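You operate a simulated robot arm through the tools that you are given. There is no shell and no other tool.

The job below is to be done with a simulated two-armed robot. You get a single attempt, and the scene is never put back.

Task
Jog the head until the read-out shows 500 mm.
Fine: start the drive, free the brake, hands clear of the head, then jog; brake on and drive stopped after.

It is judged by the outcome, as a careful person would: the job done as asked, and still so three seconds after it is handed in. It fails if anything else is knocked over, pushed out of place, dropped, spilled or broken.

Robot
Two 7-joint arms with fingered hands on one trunk that stands fixed in place. Base frame: the origin is at the foot of the trunk, x ahead of it, y to its left, z up. Lengths are in m, angles in rad, forces in N, time in s.
The left shoulder is at [0.05, 0.214, 0.869], the right one opposite. With the tool pointing down near the work surface each hand reaches from about 0.34 to 0.88 m from the base axis, measured 20 degrees to its own side. Payload 3 kg a hand.
The TCP of each hand is the grasp point between the finger pads, 0.026 m short of the fingertips. In the tool frame z runs along the fingers and y along their closing line. The gripper opens to 0.132 m. The gripper's body begins 0.073 m behind the TCP. The gripper is a hand of 3 fingers: y runs from the thumb to the fingers, the wrist lies at [0, 0, -0.229] in the tool frame, and closing takes about 1.5 s.
Orientation is that of the tool frame in the base frame, as a unit quaternion [w, x, y, z]. With the fingers straight down and closing along the base's y, the tool's x points along the base's -x, its y along +y and its z along -z.

Tools
- The arms move only by the tool servo_tool. It takes "left_moves", "right_moves" or both (then of equal length, played together; a hand with none holds still); each is a list of rows, each a list of 6 numbers: the shift along the tool's x, y, z in m, then the turn, a rotation vector about the tool's x, y, z in rad. In form: [[x, y, z, rx, ry, rz], ...]. A call has 1 to 20 rows; each row is the pose to reach, as a shift and turn from the pose commanded when the call began, along the tool's axes at that moment. "left_grip" and "right_grip" are, for a hand that has rows, the closure, from 0 (fully open) to 1 (shut), set as the call begins (left out, the last holds). Each row takes 0.2 s and may step no farther than 0.05 m and 0.15 rad from the row before; otherwise, or with a gripper value out of range, the whole call is refused. A pose out of reach is approached as far as the arm can. The call stops where the force on the tool passes 40 N (or 10 N more than at its start, if that is more) or the arm is blocked; 0.2 s more then pass. The fingers move at their own pace (about 0.072 m/s each) and stop on an object; they squeeze with about 30 N. The grip force told is the motor's: it shows also when the fingers shut on nothing. Time passes only in rows, and 0.2 s behind the last, so rows that repeat a pose let the fingers close. It gives the time, the measured TCP pose, the force on the tool (base axes), the opening and the grip force at its end, in the units of the frame above (readings bear some noise), with the torque about the TCP (base axes, N m) and any sound that the robot's microphone picked up.
- Cameras (640 x 400 px; columns grow to the right, rows downward): "scene" is now at [0.0315, -0.0591, 1.4994]; the picture's right is [-0.62, -0.78, 0.00], its down [-0.45, 0.36, -0.82] and it looks along [0.64, -0.51, -0.57] (base axes); focal length 287 px, centre (320, 200). "left" rides on the left gripper at [-0.062, 0.003, -0.092] in its tool frame; the picture's right is [-0.05, -1.00, 0.00], its down [0.83, -0.04, -0.56] and it looks along [0.55, -0.03, 0.83] (tool axes); focal length 230 px, centre (320, 200). "right" rides on the right gripper at [0.061, 0.003, -0.092] in its tool frame; the picture's right is [-0.05, 1.00, 0.00], its down [-0.83, -0.04, -0.56] and it looks along [-0.55, -0.03, 0.83] (tool axes); focal length 230 px, centre (320, 200). There is no depth. A picture from a camera that has moved, and an enlarged one, comes with that camera's place and axes in the base frame and with its lens. The place of the scene camera against the robot may be out by one fixed shift of up to 0.018 m in any direction.
- get_image(camera): a new picture of that camera. The clock stands still meanwhile.
- hand_shape(shape, hand): the hand has 3 fingers and takes this shape, open, in about a second: jaw (thumb against the fingers, like two jaws); tri (thumb and two fingers); tip (a fingertip pinch); poke (one finger out to press); point (the index stretched); flat (the hand flat); cup (the hand cupped); fist (a fist). The gripper value then closes the fingers along that shape, each until it touches; the sizes above hold for jaw. It gives what a move gives, with no picture.
- pan_tilt(pan, tilt): turns the head with the scene camera to pan (to the left, within 1.501 rad either way) and tilt (down, from -0.506 to 1.204), counted from straight ahead of the robot. It gives what a move gives.
- inspect(camera, box): a new picture of the part [left, top, right, bottom] of that camera's present view, enlarged. The clock stands still meanwhile.
- job_done(): hands the job in; it is judged then, once.

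Nothing tells you positions but the pictures and the camera data. Unless the task says otherwise, let go and move clear before handing in.

The tools are called as name(argument=value, ...) on one line, values as JSON. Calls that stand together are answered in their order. servo_tool: Moves the arms, as the interface text tells. Its arguments: {"type":"object","properties":{"left_moves":{"type":"array","items":{"type":"array","items":{"type":"number"}}},"left_grip":{"type":"number"},"right_moves":{"type":"array","items":{"type":"array","items":{"type":"number"}}},"right_grip":{"type":"number"}},"required":[]} The other tools are called the same way: hand_shape (shape, hand) gives the hand a shape; pan_tilt (pan, tilt) turns the head that bears the scene camera; get_image (camera) takes a picture; inspect (camera, box) takes an enlarged picture of a part of a camera's view; job_done () hands the job in.

At the start:

```text
t: 0.0
left_tool_pos: [0.4373, 0.0127, 1.2098]
left_tool_rot: [-0.001, 0.227, 0.974, 0.001]
left_ft_force: [-0.3, 0.5, 0.7]
left_torque: [0.02, 0.0, 0.04]
left_gripper_width: 0.132
left_finger_force: 0.0
left_shape: jaw
right_tool_pos: [0.3522, -0.4012, 1.2099]
right_tool_rot: [0.0, 0.227, 0.974, 0.0]
right_ft_force: [-0.3, 0.7, 0.8]
right_torque: [0.0, -0.01, 0.02]
right_gripper_width: 0.1319
right_finger_force: 0.0
right_shape: jaw
head pan, tilt: [-0.674, 0.613]
```

scene: 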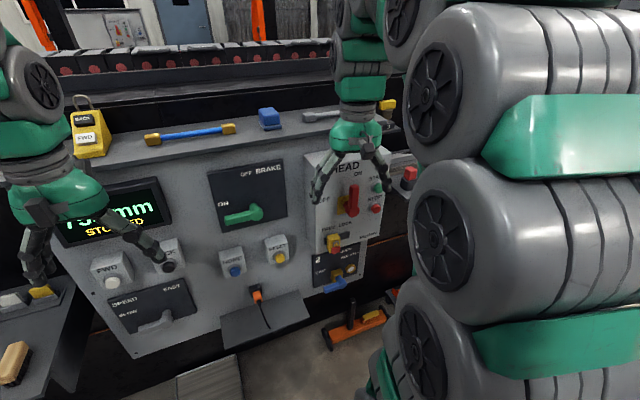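
right: 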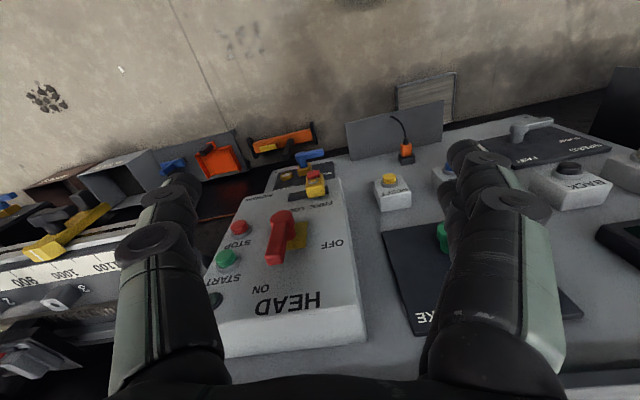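
left: 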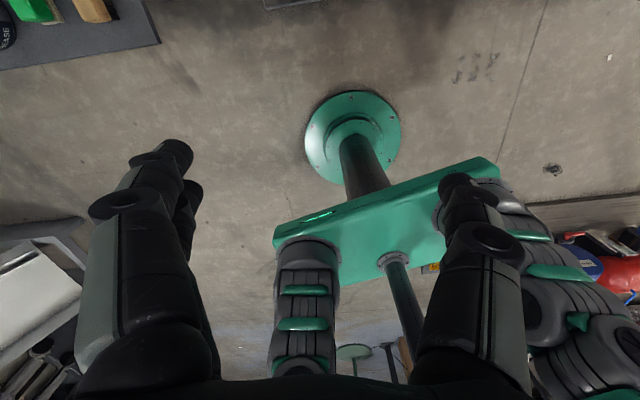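

I see a sloped control panel ahead-right with a read-out ("7?? mm STOPPED"), a brake lever, a HEAD switch with START/STOP buttons, FWD/BACK buttons, and a SPEED lever. I'll look more closely at everything before moving.

inspect(camera="scene", box=[40, 130, 300, 340])

inspect(camera="scene", box=[190, 90, 430, 360])

inspect(camera="right", box=[0, 100, 320, 360])

inspect(camera="right", box=[320, 60, 640, 360])

```text
1.90 times, centred on (170, 235) of scene
camera zoom: at [0.0315, -0.0591, 1.4994], right [-0.62, -0.78, 0.0], down [-0.45, 0.36, -0.82], along [0.64, -0.51, -0.57], focal length 546 px, centre (606, 133)
```

zoom: 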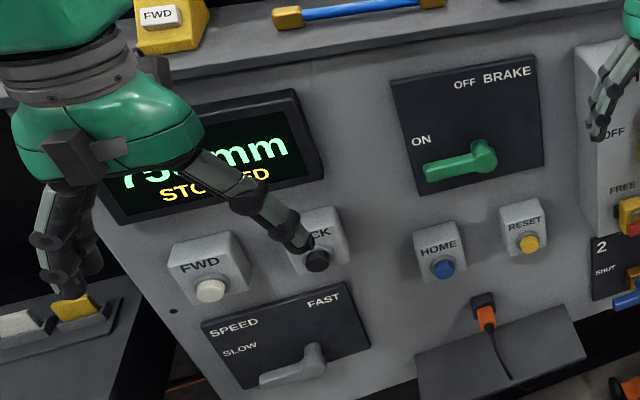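

```text
1.48 times, centred on (310, 225) of scene
camera zoom: at [0.0315, -0.0591, 1.4994], right [-0.62, -0.78, 0.0], down [-0.45, 0.36, -0.82], along [0.64, -0.51, -0.57], focal length 425 px, centre (335, 163)
```

zoom: 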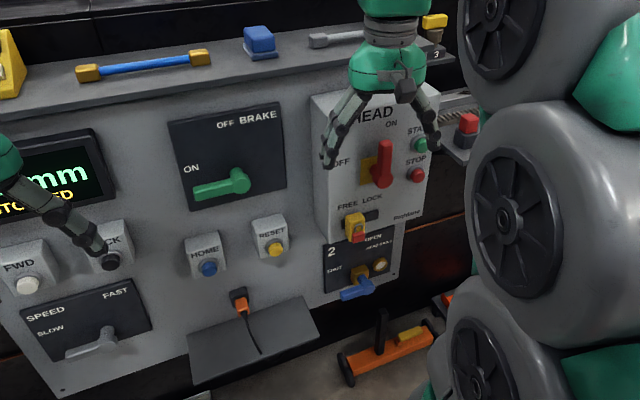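

```text
1.54 times, centred on (160, 230) of right
camera zoom: at [0.2977, -0.3712, 1.2999], right [0.49, 0.87, 0.0], down [0.73, -0.41, 0.56], along [0.48, -0.27, -0.83], focal length 354 px, centre (566, 154)
```

zoom: 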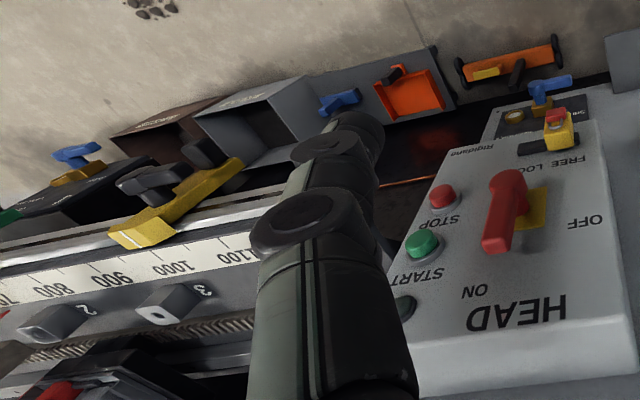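

```text
1.33 times, centred on (480, 210) of right
camera zoom: at [0.2977, -0.3712, 1.2999], right [0.49, 0.87, 0.0], down [0.73, -0.41, 0.56], along [0.48, -0.27, -0.83], focal length 307 px, centre (107, 187)
```

zoom: 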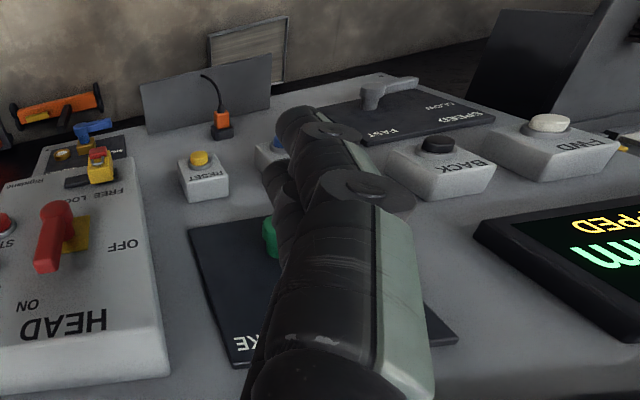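

The panel appears upright on the right side of the robot; the hands partly hide it. I'll pan the head to survey the rest of the scene.

pan_tilt(pan=-1.2, tilt=0.6)

get_image(camera="scene")

pan_tilt(pan=-0.2, tilt=0.6)

get_image(camera="scene")

pan_tilt(pan=0.6, tilt=0.6)

get_image(camera="scene")

pan_tilt(pan=-0.6, tilt=0.1)

get_image(camera="scene")

```text
t: 0.9
left_tool_pos: [0.4353, 0.0121, 1.21]
left_tool_rot: [0.0, 0.227, 0.974, 0.001]
left_ft_force: [0.6, 0.3, -0.1]
left_torque: [0.01, 0.0, 0.01]
left_gripper_width: 0.1321
left_finger_force: 0.0
left_shape: jaw
right_tool_pos: [0.3522, -0.4008, 1.2102]
right_tool_rot: [0.0, 0.227, 0.974, 0.0]
right_ft_force: [0.7, 1.1, -0.5]
right_torque: [0.03, 0.0, 0.01]
right_gripper_width: 0.1322
right_finger_force: 0.0
right_shape: jaw
head pan, tilt: [-1.201, 0.6]
```

```text
taken
```

scene: 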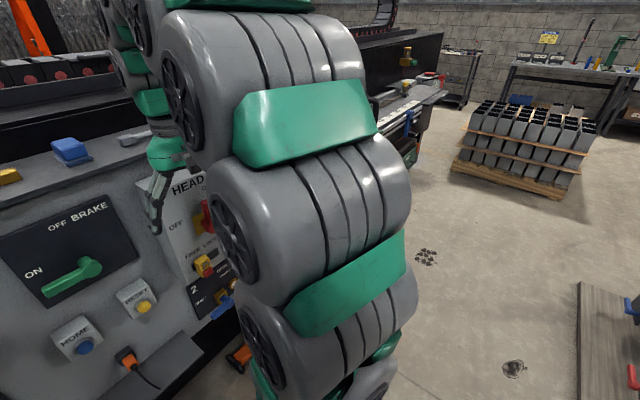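

```text
t: 2.2
left_tool_pos: [0.4367, 0.0136, 1.2089]
left_tool_rot: [0.0, 0.227, 0.974, 0.001]
left_ft_force: [-0.3, -0.8, 0.8]
left_torque: [-0.03, -0.01, -0.01]
left_gripper_width: 0.1321
left_finger_force: 0.0
left_shape: jaw
right_tool_pos: [0.3518, -0.4001, 1.2087]
right_tool_rot: [0.0, 0.226, 0.974, -0.001]
right_ft_force: [0.5, -0.4, 0.2]
right_torque: [-0.01, 0.0, -0.02]
right_gripper_width: 0.1317
right_finger_force: 0.0
right_shape: jaw
head pan, tilt: [-0.201, 0.6]
```

```text
taken
```

scene: 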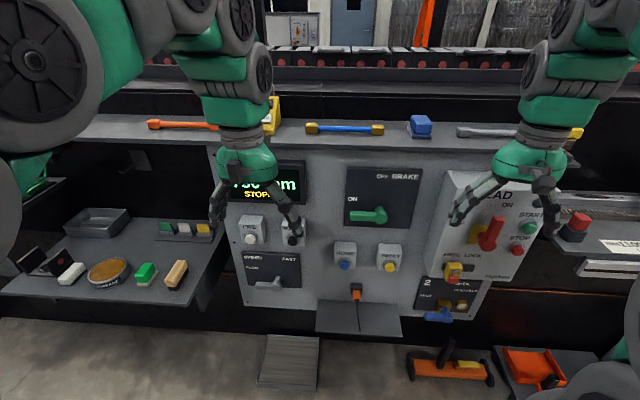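

```text
t: 3.4
left_tool_pos: [0.4358, 0.0136, 1.2098]
left_tool_rot: [0.0, 0.226, 0.974, 0.001]
left_ft_force: [0.9, 0.1, 0.5]
left_torque: [0.04, 0.05, 0.0]
left_gripper_width: 0.132
left_finger_force: 0.1
left_shape: jaw
right_tool_pos: [0.352, -0.4008, 1.2099]
right_tool_rot: [-0.001, 0.227, 0.974, -0.001]
right_ft_force: [0.2, 0.2, 0.6]
right_torque: [-0.01, 0.04, 0.03]
right_gripper_width: 0.132
right_finger_force: 0.1
right_shape: jaw
head pan, tilt: [0.6, 0.6]
```

```text
taken
```

scene: 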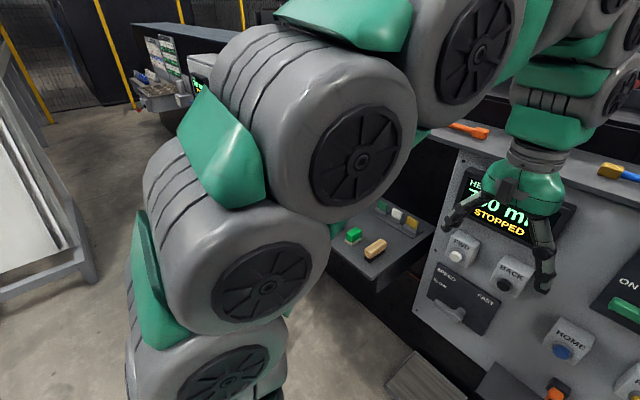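

```text
t: 4.8
left_tool_pos: [0.4363, 0.0135, 1.2099]
left_tool_rot: [0.0, 0.226, 0.974, 0.001]
left_ft_force: [-0.6, -0.8, 0.1]
left_torque: [-0.01, 0.01, -0.01]
left_gripper_width: 0.1318
left_finger_force: 0.0
left_shape: jaw
right_tool_pos: [0.3523, -0.4003, 1.2103]
right_tool_rot: [-0.001, 0.226, 0.974, 0.0]
right_ft_force: [-0.5, -0.3, -0.8]
right_torque: [0.02, 0.01, 0.01]
right_gripper_width: 0.132
right_finger_force: 0.1
right_shape: jaw
head pan, tilt: [-0.6, 0.099]
```

```text
taken
```

scene: 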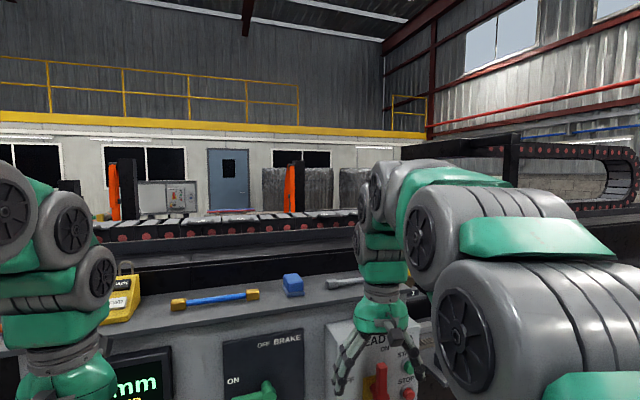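

Pan −0.2 gives a clear frontal view of the panel. I'll go back there and inspect in detail, after also looking along the machine bed to find the head.

pan_tilt(pan=-0.3, tilt=0.7)

get_image(camera="scene")

inspect(camera="scene", box=[210, 110, 450, 310])

inspect(camera="scene", box=[400, 110, 640, 310])

inspect(camera="scene", box=[200, 60, 340, 180])

```text
t: 5.8
left_tool_pos: [0.4358, 0.0132, 1.2102]
left_tool_rot: [0.0, 0.227, 0.974, 0.001]
left_ft_force: [-0.6, -0.4, -0.3]
left_torque: [-0.01, 0.03, 0.02]
left_gripper_width: 0.1319
left_finger_force: 0.0
left_shape: jaw
right_tool_pos: [0.352, -0.3999, 1.21]
right_tool_rot: [0.0, 0.227, 0.974, 0.0]
right_ft_force: [0.1, 0.4, 0.5]
right_torque: [-0.03, 0.02, -0.01]
right_gripper_width: 0.1318
right_finger_force: 0.1
right_shape: jaw
head pan, tilt: [-0.3, 0.7]
```

```text
taken
```

scene: 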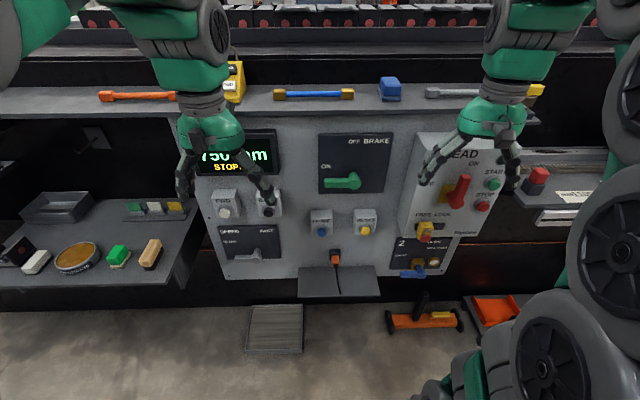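

```text
2.00 times, centred on (330, 210) of scene
camera zoom: at [0.0439, -0.0294, 1.4918], right [-0.3, -0.96, 0.0], down [-0.61, 0.19, -0.77], along [0.73, -0.23, -0.64], focal length 573 px, centre (300, 180)
```

zoom: 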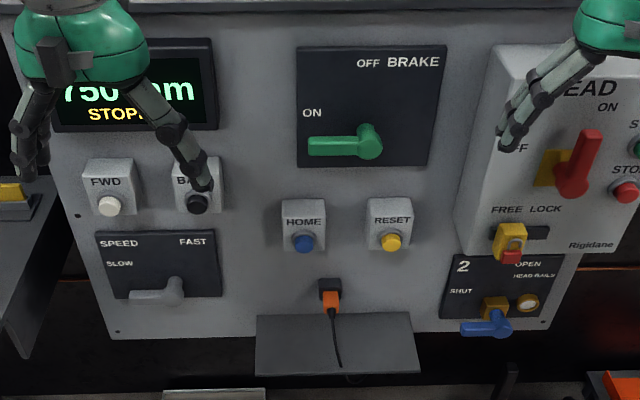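

```text
2.00 times, centred on (520, 210) of scene
camera zoom: at [0.0439, -0.0294, 1.4918], right [-0.3, -0.96, 0.0], down [-0.61, 0.19, -0.77], along [0.73, -0.23, -0.64], focal length 573 px, centre (-80, 180)
```

zoom: 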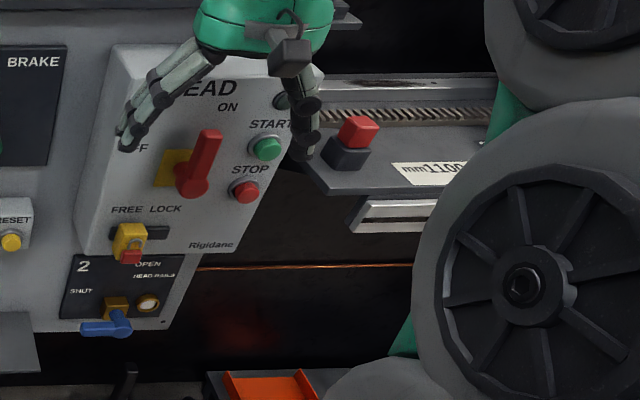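

```text
3.33 times, centred on (270, 120) of scene
camera zoom: at [0.0439, -0.0294, 1.4918], right [-0.3, -0.96, 0.0], down [-0.61, 0.19, -0.77], along [0.73, -0.23, -0.64], focal length 955 px, centre (487, 467)
```

zoom: 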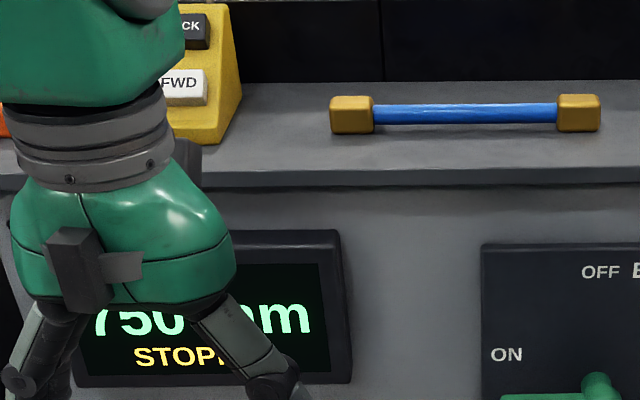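

The panel stands roughly upright about 0.65 m ahead, facing the robot; display reads 750 mm STOPPED, brake lever at ON (left), speed at SLOW, isolator apparently at ON. I'll turn the right hand to look along the bed on the right and find the head and anything in its path.

servo_tool(right_moves=[[0.0, -0.03, -0.02, 0, 0, 0.14], [0.0, -0.06, -0.04, 0, 0, 0.28], [0.0, -0.09, -0.04, 0, 0, 0.42], [0.0, -0.1, -0.04, 0, 0, 0.56], [0.0, -0.1, -0.04, 0, 0, 0.7]])

get_image(camera="right")

get_image(camera="scene")

```text
t: 7.0
left_tool_pos: [0.4354, 0.0123, 1.2098]
left_tool_rot: [0.0, 0.227, 0.974, 0.0]
left_ft_force: [0.7, -0.1, 0.2]
left_torque: [-0.01, -0.01, 0.01]
left_gripper_width: 0.1317
left_finger_force: 0.1
left_shape: jaw
right_tool_pos: [0.3052, -0.4895, 1.2514]
right_tool_rot: [0.0, 0.548, 0.837, 0.0]
right_ft_force: [0.6, -0.2, 0.0]
right_torque: [0.03, 0.01, -0.01]
right_gripper_width: 0.1321
right_finger_force: 0.1
right_shape: jaw
head pan, tilt: [-0.3, 0.7]
```

```text
taken
camera right: at [0.2841, -0.4329, 1.3406], right [0.94, 0.35, 0.0], down [0.29, -0.78, 0.56], along [0.2, -0.52, -0.83], focal length 230 px, centre (320, 200)
```

right: 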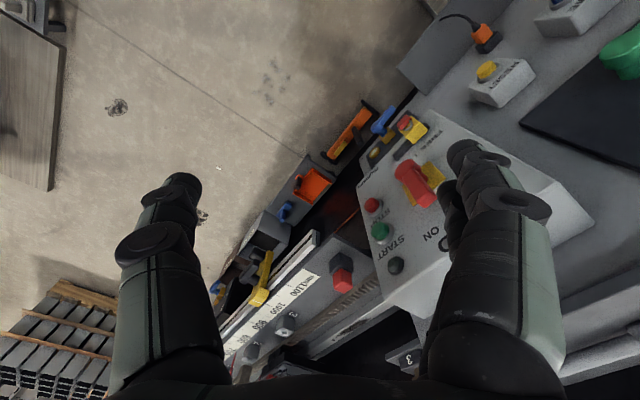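

```text
taken
```

scene: 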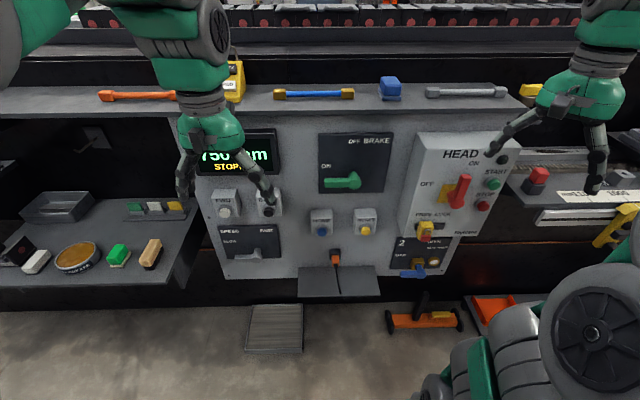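

The right elbow swung lower, so the scene camera may now see the bed. I'll pan toward it.

pan_tilt(pan=-0.8, tilt=0.6)

get_image(camera="scene")

inspect(camera="scene", box=[300, 60, 540, 210])

inspect(camera="right", box=[200, 200, 440, 390])

```text
t: 7.9
left_tool_pos: [0.436, 0.013, 1.2098]
left_tool_rot: [0.0, 0.227, 0.974, 0.0]
left_ft_force: [0.1, -0.5, 0.7]
left_torque: [0.0, -0.01, 0.02]
left_gripper_width: 0.1318
left_finger_force: 0.0
left_shape: jaw
right_tool_pos: [0.307, -0.4897, 1.2513]
right_tool_rot: [0.0, 0.546, 0.838, 0.0]
right_ft_force: [0.8, -0.2, -0.2]
right_torque: [-0.01, 0.01, -0.02]
right_gripper_width: 0.1317
right_finger_force: 0.2
right_shape: jaw
head pan, tilt: [-0.799, 0.6]
```

```text
taken
```

scene: 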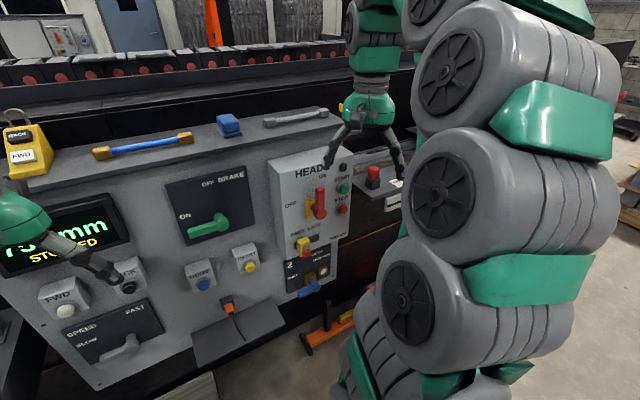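

```text
2.67 times, centred on (420, 135) of scene
camera zoom: at [0.0244, -0.0675, 1.5004], right [-0.72, -0.7, 0.0], down [-0.39, 0.4, -0.82], along [0.58, -0.59, -0.57], focal length 764 px, centre (53, 373)
```

zoom: 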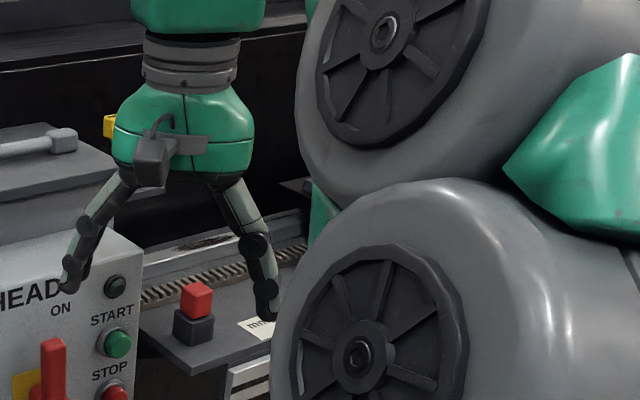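

```text
2.11 times, centred on (320, 295) of right
camera zoom: at [0.284, -0.4328, 1.3406], right [0.93, 0.35, 0.0], down [0.3, -0.78, 0.56], along [0.2, -0.52, -0.83], focal length 484 px, centre (320, 0)
```

zoom: 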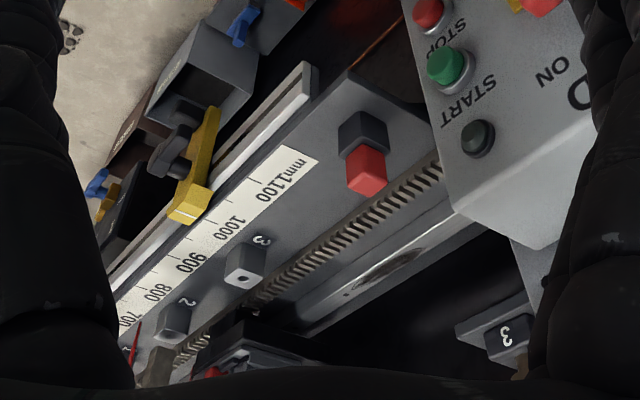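

The bed's scale runs away to the right with 1100 nearest the panel; the head's red pointer is around 700–750, farther out. I'll tilt the right hand's camera to look along the bed toward 500.

servo_tool(right_moves=[[0, 0, -0.01, 0, -0.1, 0.1], [0, 0, -0.02, 0, -0.2, 0.2], [0, 0, -0.03, 0, -0.3, 0.3], [0, 0, -0.03, 0, -0.4, 0.4], [0, 0, -0.03, 0, -0.5, 0.5]])

get_image(camera="right")

get_image(camera="scene")

```text
t: 9.1
left_tool_pos: [0.4353, 0.012, 1.21]
left_tool_rot: [0.0, 0.227, 0.974, -0.001]
left_ft_force: [1.1, -0.6, -1.3]
left_torque: [0.02, -0.01, 0.0]
left_gripper_width: 0.1317
left_finger_force: 0.0
left_shape: jaw
right_tool_pos: [0.3072, -0.4905, 1.2785]
right_tool_rot: [0.206, 0.718, 0.651, -0.134]
right_ft_force: [0.3, 0.4, 0.0]
right_torque: [-0.03, 0.0, 0.01]
right_gripper_width: 0.1317
right_finger_force: 0.0
right_shape: jaw
head pan, tilt: [-0.799, 0.6]
```

```text
taken
camera right: at [0.3107, -0.3936, 1.3305], right [0.98, -0.11, 0.14], down [-0.18, -0.47, 0.87], along [-0.03, -0.88, -0.48], focal length 230 px, centre (320, 200)
```

right: 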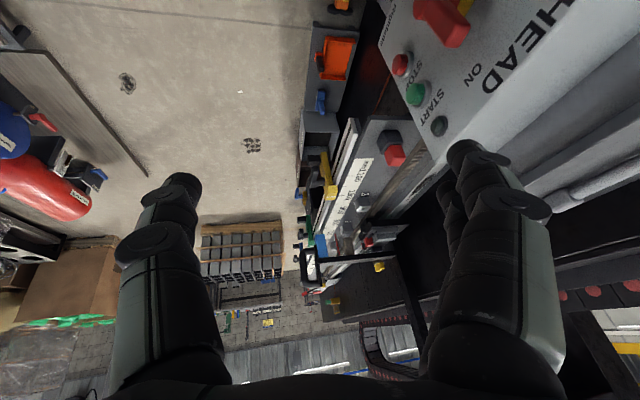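

```text
taken
```

scene: 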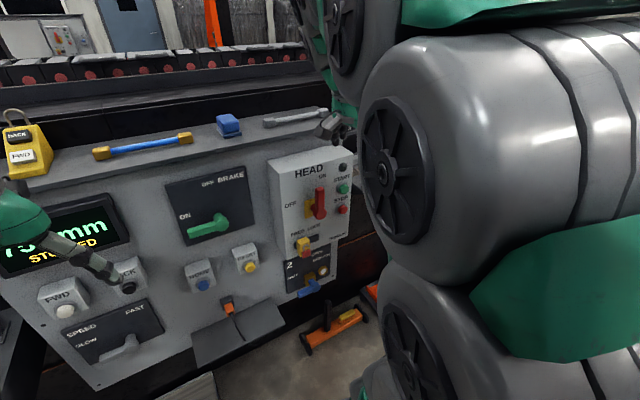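

inspect(camera="right", box=[270, 100, 450, 320])

inspect(camera="right", box=[295, 190, 405, 310])

```text
1.82 times, centred on (360, 210) of right
camera zoom: at [0.3107, -0.3936, 1.3305], right [0.98, -0.11, 0.14], down [-0.18, -0.47, 0.87], along [-0.03, -0.88, -0.48], focal length 418 px, centre (247, 182)
```

zoom: 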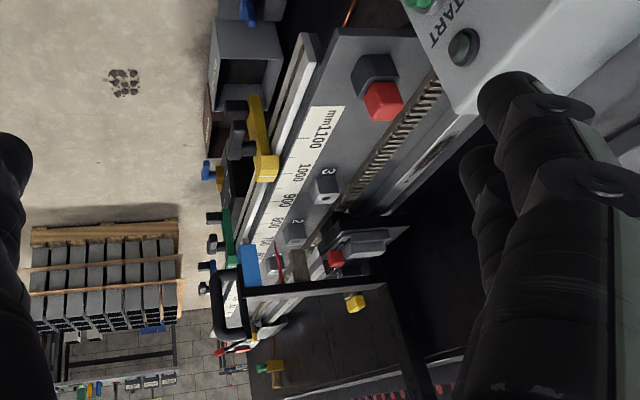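

```text
3.33 times, centred on (350, 250) of right
camera zoom: at [0.3107, -0.3936, 1.3305], right [0.98, -0.11, 0.14], down [-0.18, -0.47, 0.87], along [-0.03, -0.88, -0.48], focal length 767 px, centre (220, 33)
```

zoom: 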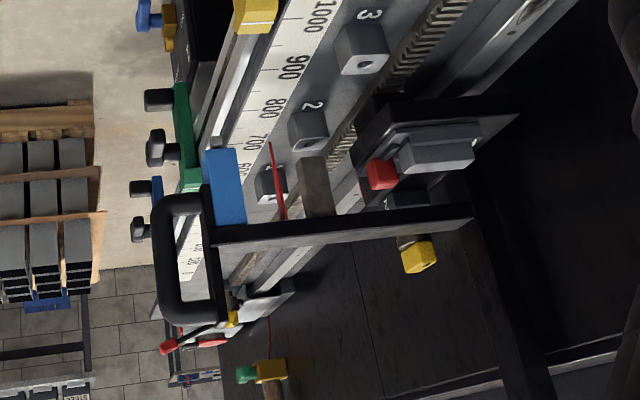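

The head (arm with a black handle, red pointer) sits around 700–750 on the bed, with stop dogs and other tools around. I'll lift and shift the right hand for a better look beyond the head at the path to 500.

servo_tool(right_moves=[[-0.045, 0.018, -0.008, 0, 0, 0], [-0.09, 0.037, -0.016, 0, 0, 0], [-0.135, 0.055, -0.024, 0, 0, 0], [-0.18, 0.074, -0.031, 0, 0, 0]])

get_image(camera="right")

inspect(camera="right", box=[230, 100, 430, 300])

```text
t: 10.1
left_tool_pos: [0.436, 0.0125, 1.2088]
left_tool_rot: [-0.001, 0.227, 0.974, 0.0]
left_ft_force: [-0.4, -0.3, 0.5]
left_torque: [0.02, 0.0, -0.01]
left_gripper_width: 0.1316
left_finger_force: 0.1
left_shape: jaw
right_tool_pos: [0.3584, -0.6404, 1.3972]
right_tool_rot: [0.206, 0.717, 0.652, -0.133]
right_ft_force: [0.4, 0.1, 0.4]
right_torque: [-0.02, -0.01, -0.02]
right_gripper_width: 0.1319
right_finger_force: 0.0
right_shape: jaw
head pan, tilt: [-0.799, 0.6]
```

```text
taken
camera right: at [0.3617, -0.5444, 1.4482], right [0.98, -0.11, 0.14], down [-0.18, -0.47, 0.87], along [-0.03, -0.88, -0.48], focal length 230 px, centre (320, 200)
```

right: 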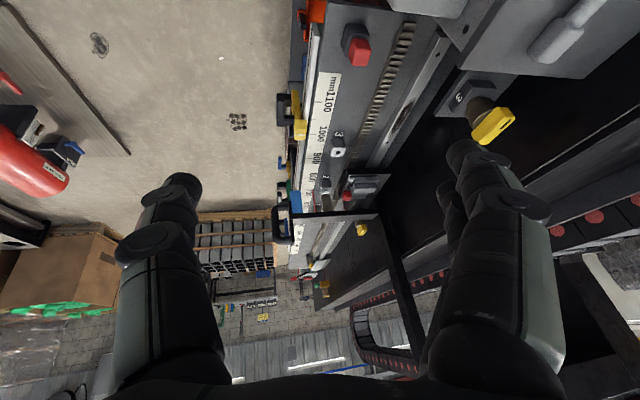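

```text
2.00 times, centred on (330, 200) of right
camera zoom: at [0.3617, -0.5444, 1.4482], right [0.98, -0.11, 0.14], down [-0.18, -0.47, 0.87], along [-0.03, -0.88, -0.48], focal length 460 px, centre (300, 200)
```

zoom: 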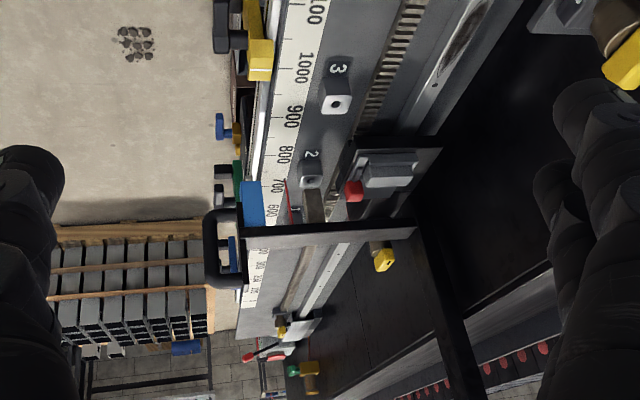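

inspect(camera="right", box=[270, 160, 390, 240])

inspect(camera="right", box=[270, 210, 390, 300])

inspect(camera="right", box=[250, 80, 370, 180])

```text
5.00 times, centred on (330, 200) of right
camera zoom: at [0.3617, -0.5444, 1.4482], right [0.98, -0.11, 0.14], down [-0.18, -0.47, 0.87], along [-0.03, -0.88, -0.48], focal length 1150 px, centre (270, 200)
```

zoom: 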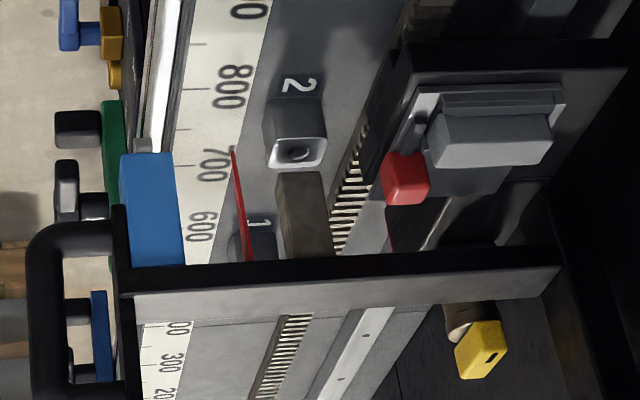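

```text
4.44 times, centred on (330, 255) of right
camera zoom: at [0.3617, -0.5444, 1.4482], right [0.98, -0.11, 0.14], down [-0.18, -0.47, 0.87], along [-0.03, -0.88, -0.48], focal length 1022 px, centre (276, -44)
```

zoom: 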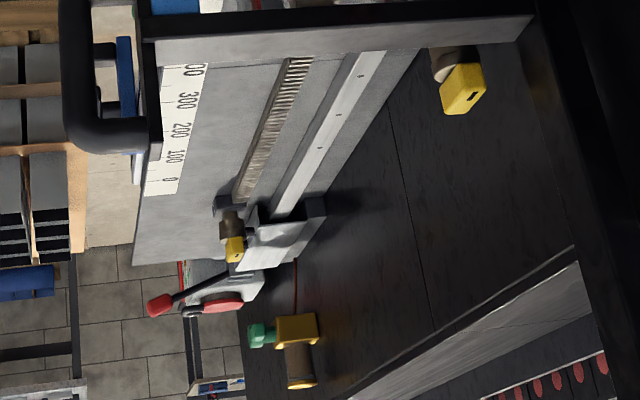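

```text
4.00 times, centred on (310, 130) of right
camera zoom: at [0.3617, -0.5444, 1.4482], right [0.98, -0.11, 0.14], down [-0.18, -0.47, 0.87], along [-0.03, -0.88, -0.48], focal length 920 px, centre (360, 480)
```

zoom: 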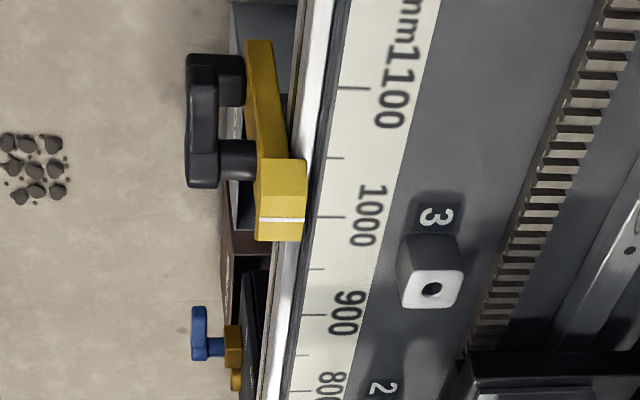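

The head is a black gantry with a handle; its red pointer lies near 700–750 and the bed beyond looks clear down to the 0 end. I want a view of the front-rail stops (yellow, green, blue) to know whether any is in the way between 750 and 500.

servo_tool(right_moves=[[-0.012, -0.03, 0.025, 0, 0, 0], [-0.024, -0.06, 0.05, 0, 0, 0], [-0.036, -0.09, 0.075, 0, 0, 0], [-0.048, -0.123, 0.099, 0, 0, 0]])

get_image(camera="right")

inspect(camera="right", box=[300, 120, 460, 240])

get_image(camera="scene")

```text
t: 11.1
left_tool_pos: [0.4359, 0.0126, 1.2102]
left_tool_rot: [0.001, 0.227, 0.974, -0.001]
left_ft_force: [0.2, -0.6, -0.6]
left_torque: [0.01, -0.01, 0.02]
left_gripper_width: 0.132
left_finger_force: 0.1
left_shape: jaw
right_tool_pos: [0.2369, -0.7228, 1.317]
right_tool_rot: [0.206, 0.717, 0.652, -0.133]
right_ft_force: [0.5, -0.3, 0.6]
right_torque: [0.0, -0.01, -0.02]
right_gripper_width: 0.132
right_finger_force: 0.1
right_shape: jaw
head pan, tilt: [-0.799, 0.6]
```

```text
taken
camera right: at [0.2397, -0.6268, 1.3682], right [0.98, -0.11, 0.14], down [-0.18, -0.47, 0.87], along [-0.03, -0.88, -0.48], focal length 230 px, centre (320, 200)
```

right: 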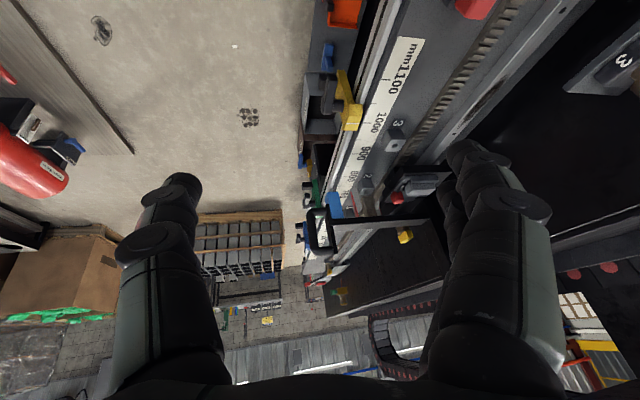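

```text
3.33 times, centred on (380, 180) of right
camera zoom: at [0.2397, -0.6268, 1.3682], right [0.98, -0.11, 0.14], down [-0.18, -0.47, 0.87], along [-0.03, -0.88, -0.48], focal length 767 px, centre (120, 267)
```

zoom: 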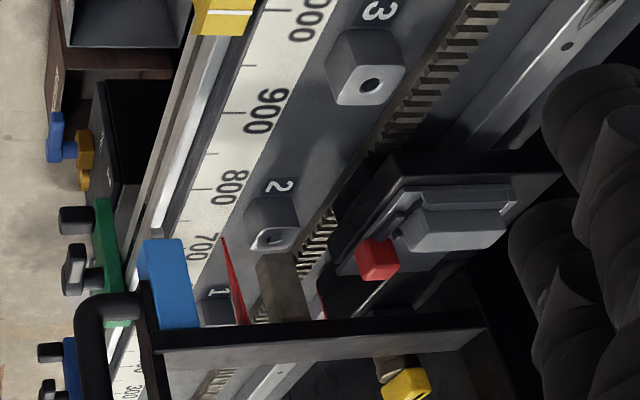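

```text
taken
```

scene: 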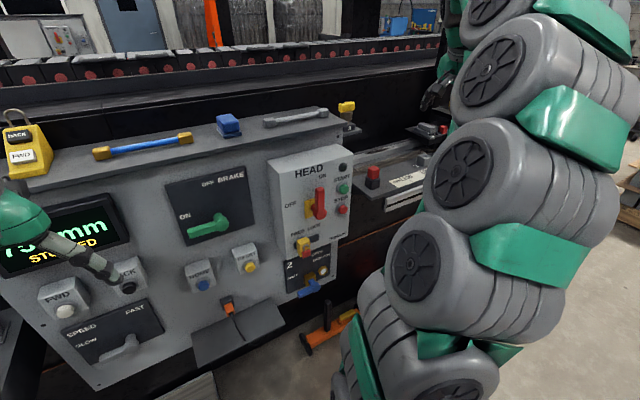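

The pointer tip is at about (0.32, −1.26, 1.01) for 750, and the scale is true size, so 500 lies ~0.25 m farther out. I'll take one closer look at the green and blue front-rail pieces next to the path.

servo_tool(right_moves=[[-0.04, 0.004, 0.007, 0, 0, 0], [-0.08, 0.008, 0.014, 0, 0, 0], [-0.12, 0.012, 0.02, 0, 0.1, 0], [-0.155, 0.016, 0.026, 0, 0.2, 0]])

get_image(camera="right")

inspect(camera="right", box=[270, 100, 430, 220])

```text
t: 12.1
left_tool_pos: [0.4347, 0.0135, 1.2091]
left_tool_rot: [0.0, 0.227, 0.974, 0.0]
left_ft_force: [0.7, 0.7, 0.3]
left_torque: [-0.09, -0.06, 0.04]
left_gripper_width: 0.1317
left_finger_force: 0.0
left_shape: jaw
right_tool_pos: [0.2061, -0.8027, 1.3232]
right_tool_rot: [0.145, 0.725, 0.669, -0.068]
right_ft_force: [-0.6, 1.9, 0.3]
right_torque: [-0.09, -0.02, 0.03]
right_gripper_width: 0.1317
right_finger_force: 0.1
right_shape: jaw
right hand out of reach, approached as far as the arm can: row 3, 4
head pan, tilt: [-0.799, 0.6]
```

```text
taken
camera right: at [0.2065, -0.718, 1.3895], right [0.98, -0.11, 0.14], down [-0.18, -0.62, 0.77], along [0.0, -0.78, -0.63], focal length 230 px, centre (320, 200)
```

right: 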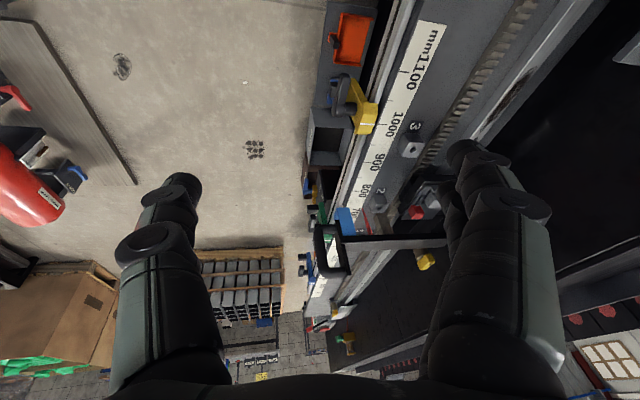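

```text
3.33 times, centred on (350, 160) of right
camera zoom: at [0.2065, -0.718, 1.3895], right [0.98, -0.11, 0.14], down [-0.18, -0.62, 0.77], along [0.0, -0.78, -0.63], focal length 767 px, centre (220, 333)
```

zoom: 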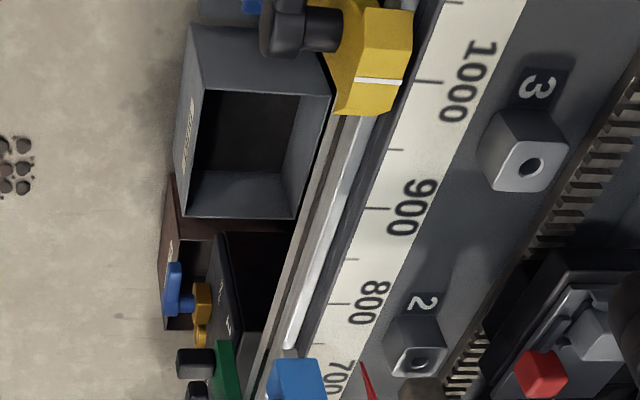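

inspect(camera="right", box=[280, 190, 400, 290])

inspect(camera="right", box=[290, 230, 390, 340])

```text
4.00 times, centred on (340, 240) of right
camera zoom: at [0.2065, -0.718, 1.3895], right [0.98, -0.11, 0.14], down [-0.18, -0.62, 0.77], along [0.0, -0.78, -0.63], focal length 920 px, centre (240, 40)
```

zoom: 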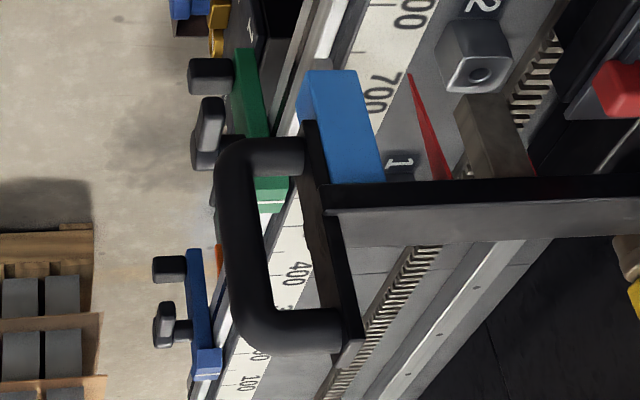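

```text
3.64 times, centred on (340, 285) of right
camera zoom: at [0.2065, -0.718, 1.3895], right [0.98, -0.11, 0.14], down [-0.18, -0.62, 0.77], along [0.0, -0.78, -0.63], focal length 837 px, centre (247, -109)
```

zoom: 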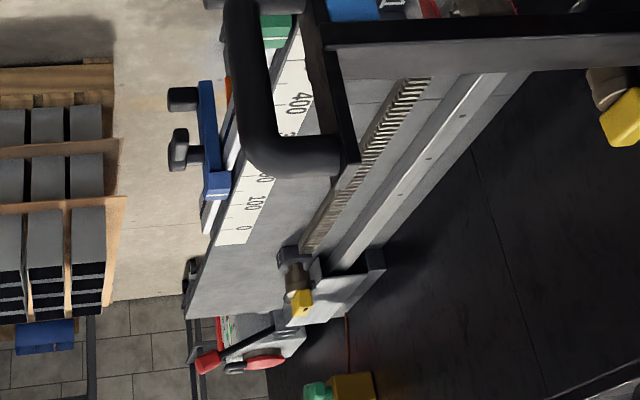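

The green stop's index sits somewhere around 550–600 mm on the front rail and I need to know if it obstructs the head. I'll check with the head camera panned toward it.

pan_tilt(pan=-1.3, tilt=0.45)

get_image(camera="scene")

```text
t: 13.0
left_tool_pos: [0.4375, 0.0137, 1.2088]
left_tool_rot: [0.0, 0.227, 0.974, 0.0]
left_ft_force: [0.0, -0.6, -0.5]
left_torque: [0.01, -0.01, 0.02]
left_gripper_width: 0.1315
left_finger_force: 0.1
left_shape: jaw
right_tool_pos: [0.2062, -0.8038, 1.3213]
right_tool_rot: [0.146, 0.727, 0.667, -0.069]
right_ft_force: [-0.4, 0.4, -0.2]
right_torque: [-0.01, -0.02, -0.02]
right_gripper_width: 0.1319
right_finger_force: 0.0
right_shape: jaw
head pan, tilt: [-1.3, 0.45]
```

```text
taken
```

scene: 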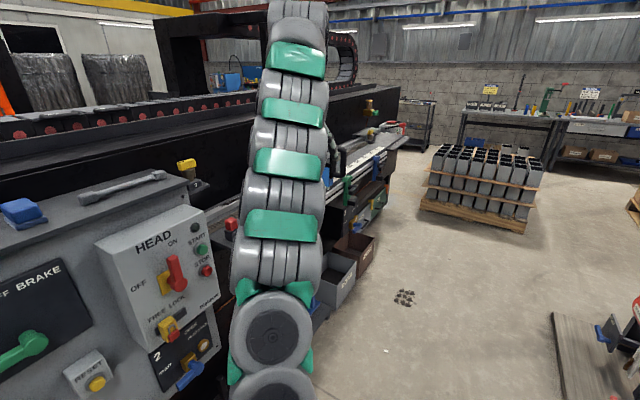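

The head and bed show just right of the arm here; I'll zoom in.

inspect(camera="scene", box=[310, 120, 420, 220])

inspect(camera="scene", box=[90, 190, 240, 390])

```text
4.00 times, centred on (365, 170) of scene
camera zoom: at [-0.0127, -0.0927, 1.5139], right [-0.96, -0.27, 0.0], down [-0.12, 0.42, -0.9], along [0.24, -0.87, -0.44], focal length 1146 px, centre (140, 320)
```

zoom: 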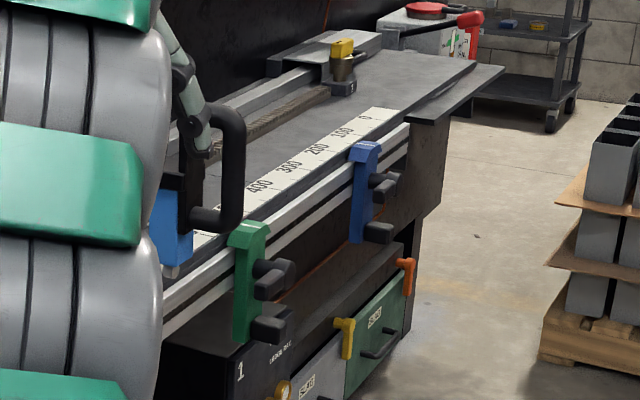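

```text
2.00 times, centred on (165, 290) of scene
camera zoom: at [-0.0127, -0.0927, 1.5139], right [-0.96, -0.27, 0.0], down [-0.12, 0.42, -0.9], along [0.24, -0.87, -0.44], focal length 573 px, centre (630, 20)
```

zoom: 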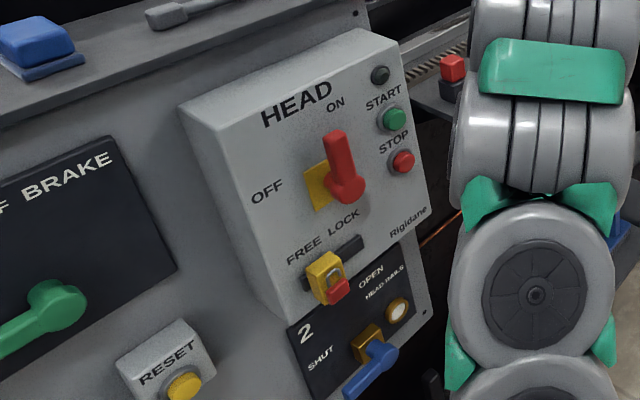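

The green stop hooks over the front rail near 530–560; it's out of my reach, so I'll watch it closely as the head nears it. Now I bring both hands back in front of the panel, pointing forward at it, with the left one clear of the display.

servo_tool(right_moves=[[0.0293, 0.0047, 0.0022, -0.089, -0.0821, -0.0766], [0.0587, 0.0095, 0.0044, -0.178, -0.1642, -0.1532], [0.088, 0.0142, 0.0065, -0.267, -0.2463, -0.2298], [0.1173, 0.019, 0.0087, -0.356, -0.3284, -0.3064], [0.1467, 0.0237, 0.0109, -0.445, -0.4105, -0.383], [0.176, 0.0284, 0.0131, -0.534, -0.4926, -0.4596], [0.2053, 0.0332, 0.0153, -0.623, -0.5747, -0.5362], [0.2347, 0.0379, 0.0174, -0.712, -0.6568, -0.6128], [0.264, 0.0427, 0.0196, -0.801, -0.7389, -0.6894], [0.2933, 0.0474, 0.0218, -0.89, -0.821, -0.766], [0.3227, 0.0521, 0.024, -0.979, -0.9031, -0.8426], [0.352, 0.0569, 0.0261, -1.068, -0.985, -0.919]], left_moves=[[0.0152, 0.0146, 0.0075, -0.0103, -0.1306, -0.0103], [0.0303, 0.0291, 0.015, -0.0207, -0.2612, -0.0207], [0.0455, 0.0437, 0.0225, -0.031, -0.3918, -0.031], [0.0607, 0.0582, 0.03, -0.0413, -0.5223, -0.0413], [0.0758, 0.0728, 0.0375, -0.0517, -0.6529, -0.0517], [0.091, 0.0873, 0.045, -0.062, -0.7835, -0.062], [0.1062, 0.1019, 0.0525, -0.0723, -0.9141, -0.0723], [0.1213, 0.1164, 0.06, -0.0827, -1.0447, -0.0827], [0.1365, 0.131, 0.0675, -0.093, -1.1753, -0.093], [0.1517, 0.1455, 0.075, -0.1033, -1.3058, -0.1033], [0.1668, 0.1601, 0.0825, -0.1137, -1.4364, -0.1137], [0.182, 0.1746, 0.09, -0.124, -1.567, -0.124]])

pan_tilt(pan=-0.3, tilt=0.7)

get_image(camera="scene")

get_image(camera="left")

get_image(camera="right")

```text
t: 15.5
left_tool_pos: [0.3225, 0.0234, 1.3049]
left_tool_rot: [0.551, 0.373, 0.686, -0.294]
left_ft_force: [1.0, 0.1, -0.2]
left_torque: [-0.05, -0.02, -0.07]
left_gripper_width: 0.1321
left_finger_force: 0.1
left_shape: jaw
left hand out of reach, approached as far as the arm can: row 7, 8, 9, 10, 11, 12
right_tool_pos: [0.2841, -0.5434, 1.2899]
right_tool_rot: [0.665, 0.167, 0.722, -0.094]
right_ft_force: [0.2, 0.7, 0.4]
right_torque: [-0.02, 0.0, -0.11]
right_gripper_width: 0.132
right_finger_force: 0.1
right_shape: jaw
right hand out of reach, approached as far as the arm can: row 9, 10, 11, 12
head pan, tilt: [-1.3, 0.45]
stopped in row 12 (left hand): the arm was blocked; the commanded pose is now the measured one
```

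```text
t: 16.8
left_tool_pos: [0.3229, 0.0239, 1.3054]
left_tool_rot: [0.551, 0.372, 0.687, -0.293]
left_ft_force: [-0.6, -0.4, -0.4]
left_torque: [0.02, 0.03, -0.02]
left_gripper_width: 0.1317
left_finger_force: 0.1
left_shape: jaw
right_tool_pos: [0.2831, -0.5444, 1.289]
right_tool_rot: [0.665, 0.167, 0.721, -0.093]
right_ft_force: [-0.6, 0.2, 0.0]
right_torque: [0.0, 0.01, 0.02]
right_gripper_width: 0.1319
right_finger_force: 0.0
right_shape: jaw
head pan, tilt: [-0.3, 0.7]
```

```text
taken
```

scene: 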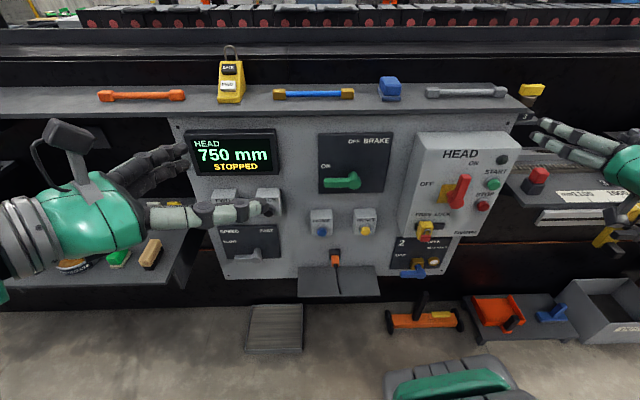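

```text
taken
camera left: at [0.2837, 0.0905, 1.3861], right [-0.83, -0.56, 0.04], down [-0.43, 0.58, -0.69], along [0.36, -0.59, -0.72], focal length 230 px, centre (320, 200)
```

left: 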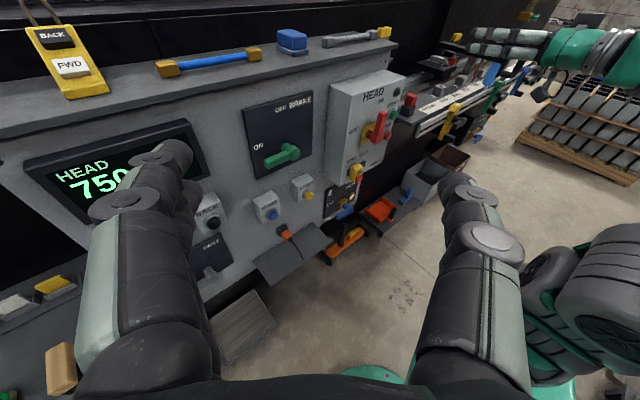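

```text
taken
camera right: at [0.195, -0.5024, 1.2358], right [0.37, 0.92, 0.14], down [-0.48, 0.06, 0.87], along [0.79, -0.39, 0.47], focal length 230 px, centre (320, 200)
```

right: 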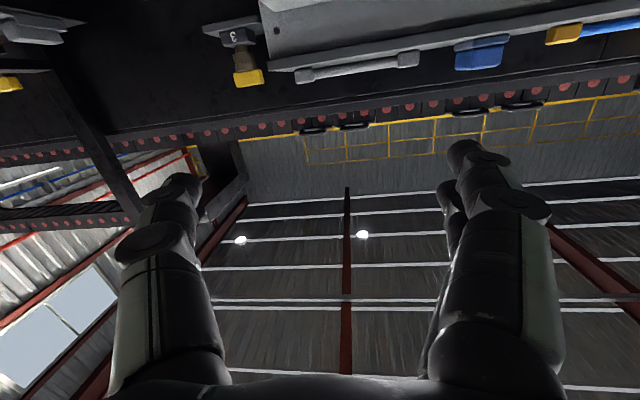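

Both wrists hit their reach limits at that closeness, but now the whole panel is visible: display "HEAD 750 mm STOPPED". I'll zoom in from the scene and left cameras to triangulate the controls.

inspect(camera="scene", box=[380, 120, 540, 280])

inspect(camera="scene", box=[180, 120, 400, 270])

inspect(camera="left", box=[230, 70, 430, 210])

inspect(camera="left", box=[180, 160, 340, 280])

```text
2.50 times, centred on (460, 200) of scene
camera zoom: at [0.0438, -0.0294, 1.4918], right [-0.3, -0.96, 0.0], down [-0.61, 0.19, -0.77], along [0.73, -0.23, -0.64], focal length 716 px, centre (-30, 200)
```

zoom: 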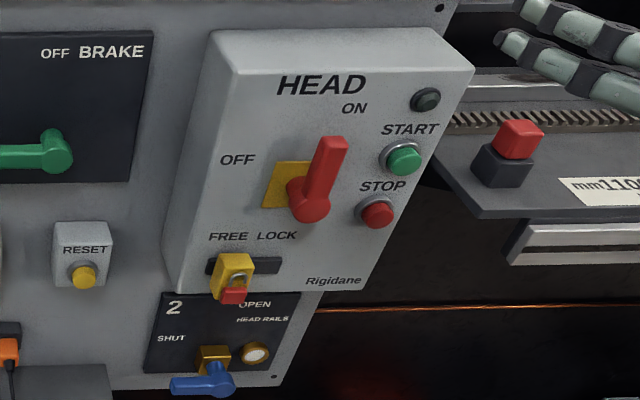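

```text
2.67 times, centred on (290, 195) of scene
camera zoom: at [0.0438, -0.0294, 1.4918], right [-0.3, -0.96, 0.0], down [-0.61, 0.19, -0.77], along [0.73, -0.23, -0.64], focal length 764 px, centre (400, 213)
```

zoom: 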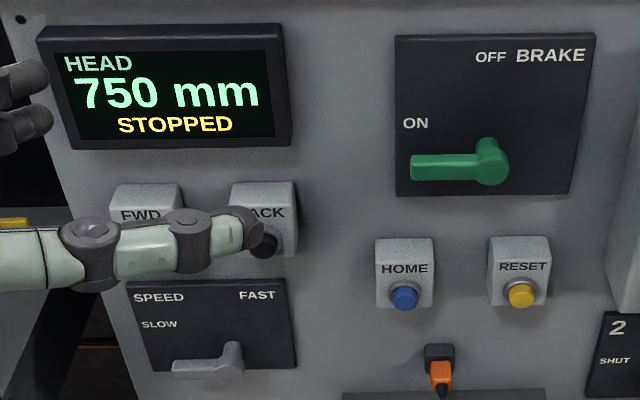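

```text
2.86 times, centred on (330, 140) of left
camera zoom: at [0.2837, 0.0905, 1.3861], right [-0.83, -0.56, 0.04], down [-0.43, 0.58, -0.69], along [0.36, -0.59, -0.72], focal length 657 px, centre (291, 371)
```

zoom: 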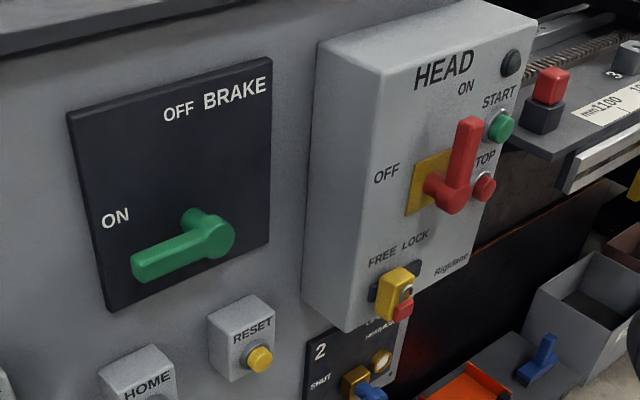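

```text
3.33 times, centred on (260, 220) of left
camera zoom: at [0.2837, 0.0905, 1.3861], right [-0.83, -0.56, 0.04], down [-0.43, 0.58, -0.69], along [0.36, -0.59, -0.72], focal length 767 px, centre (520, 133)
```

zoom: 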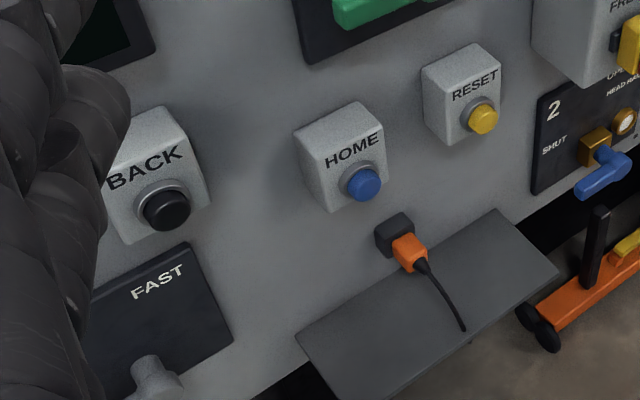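

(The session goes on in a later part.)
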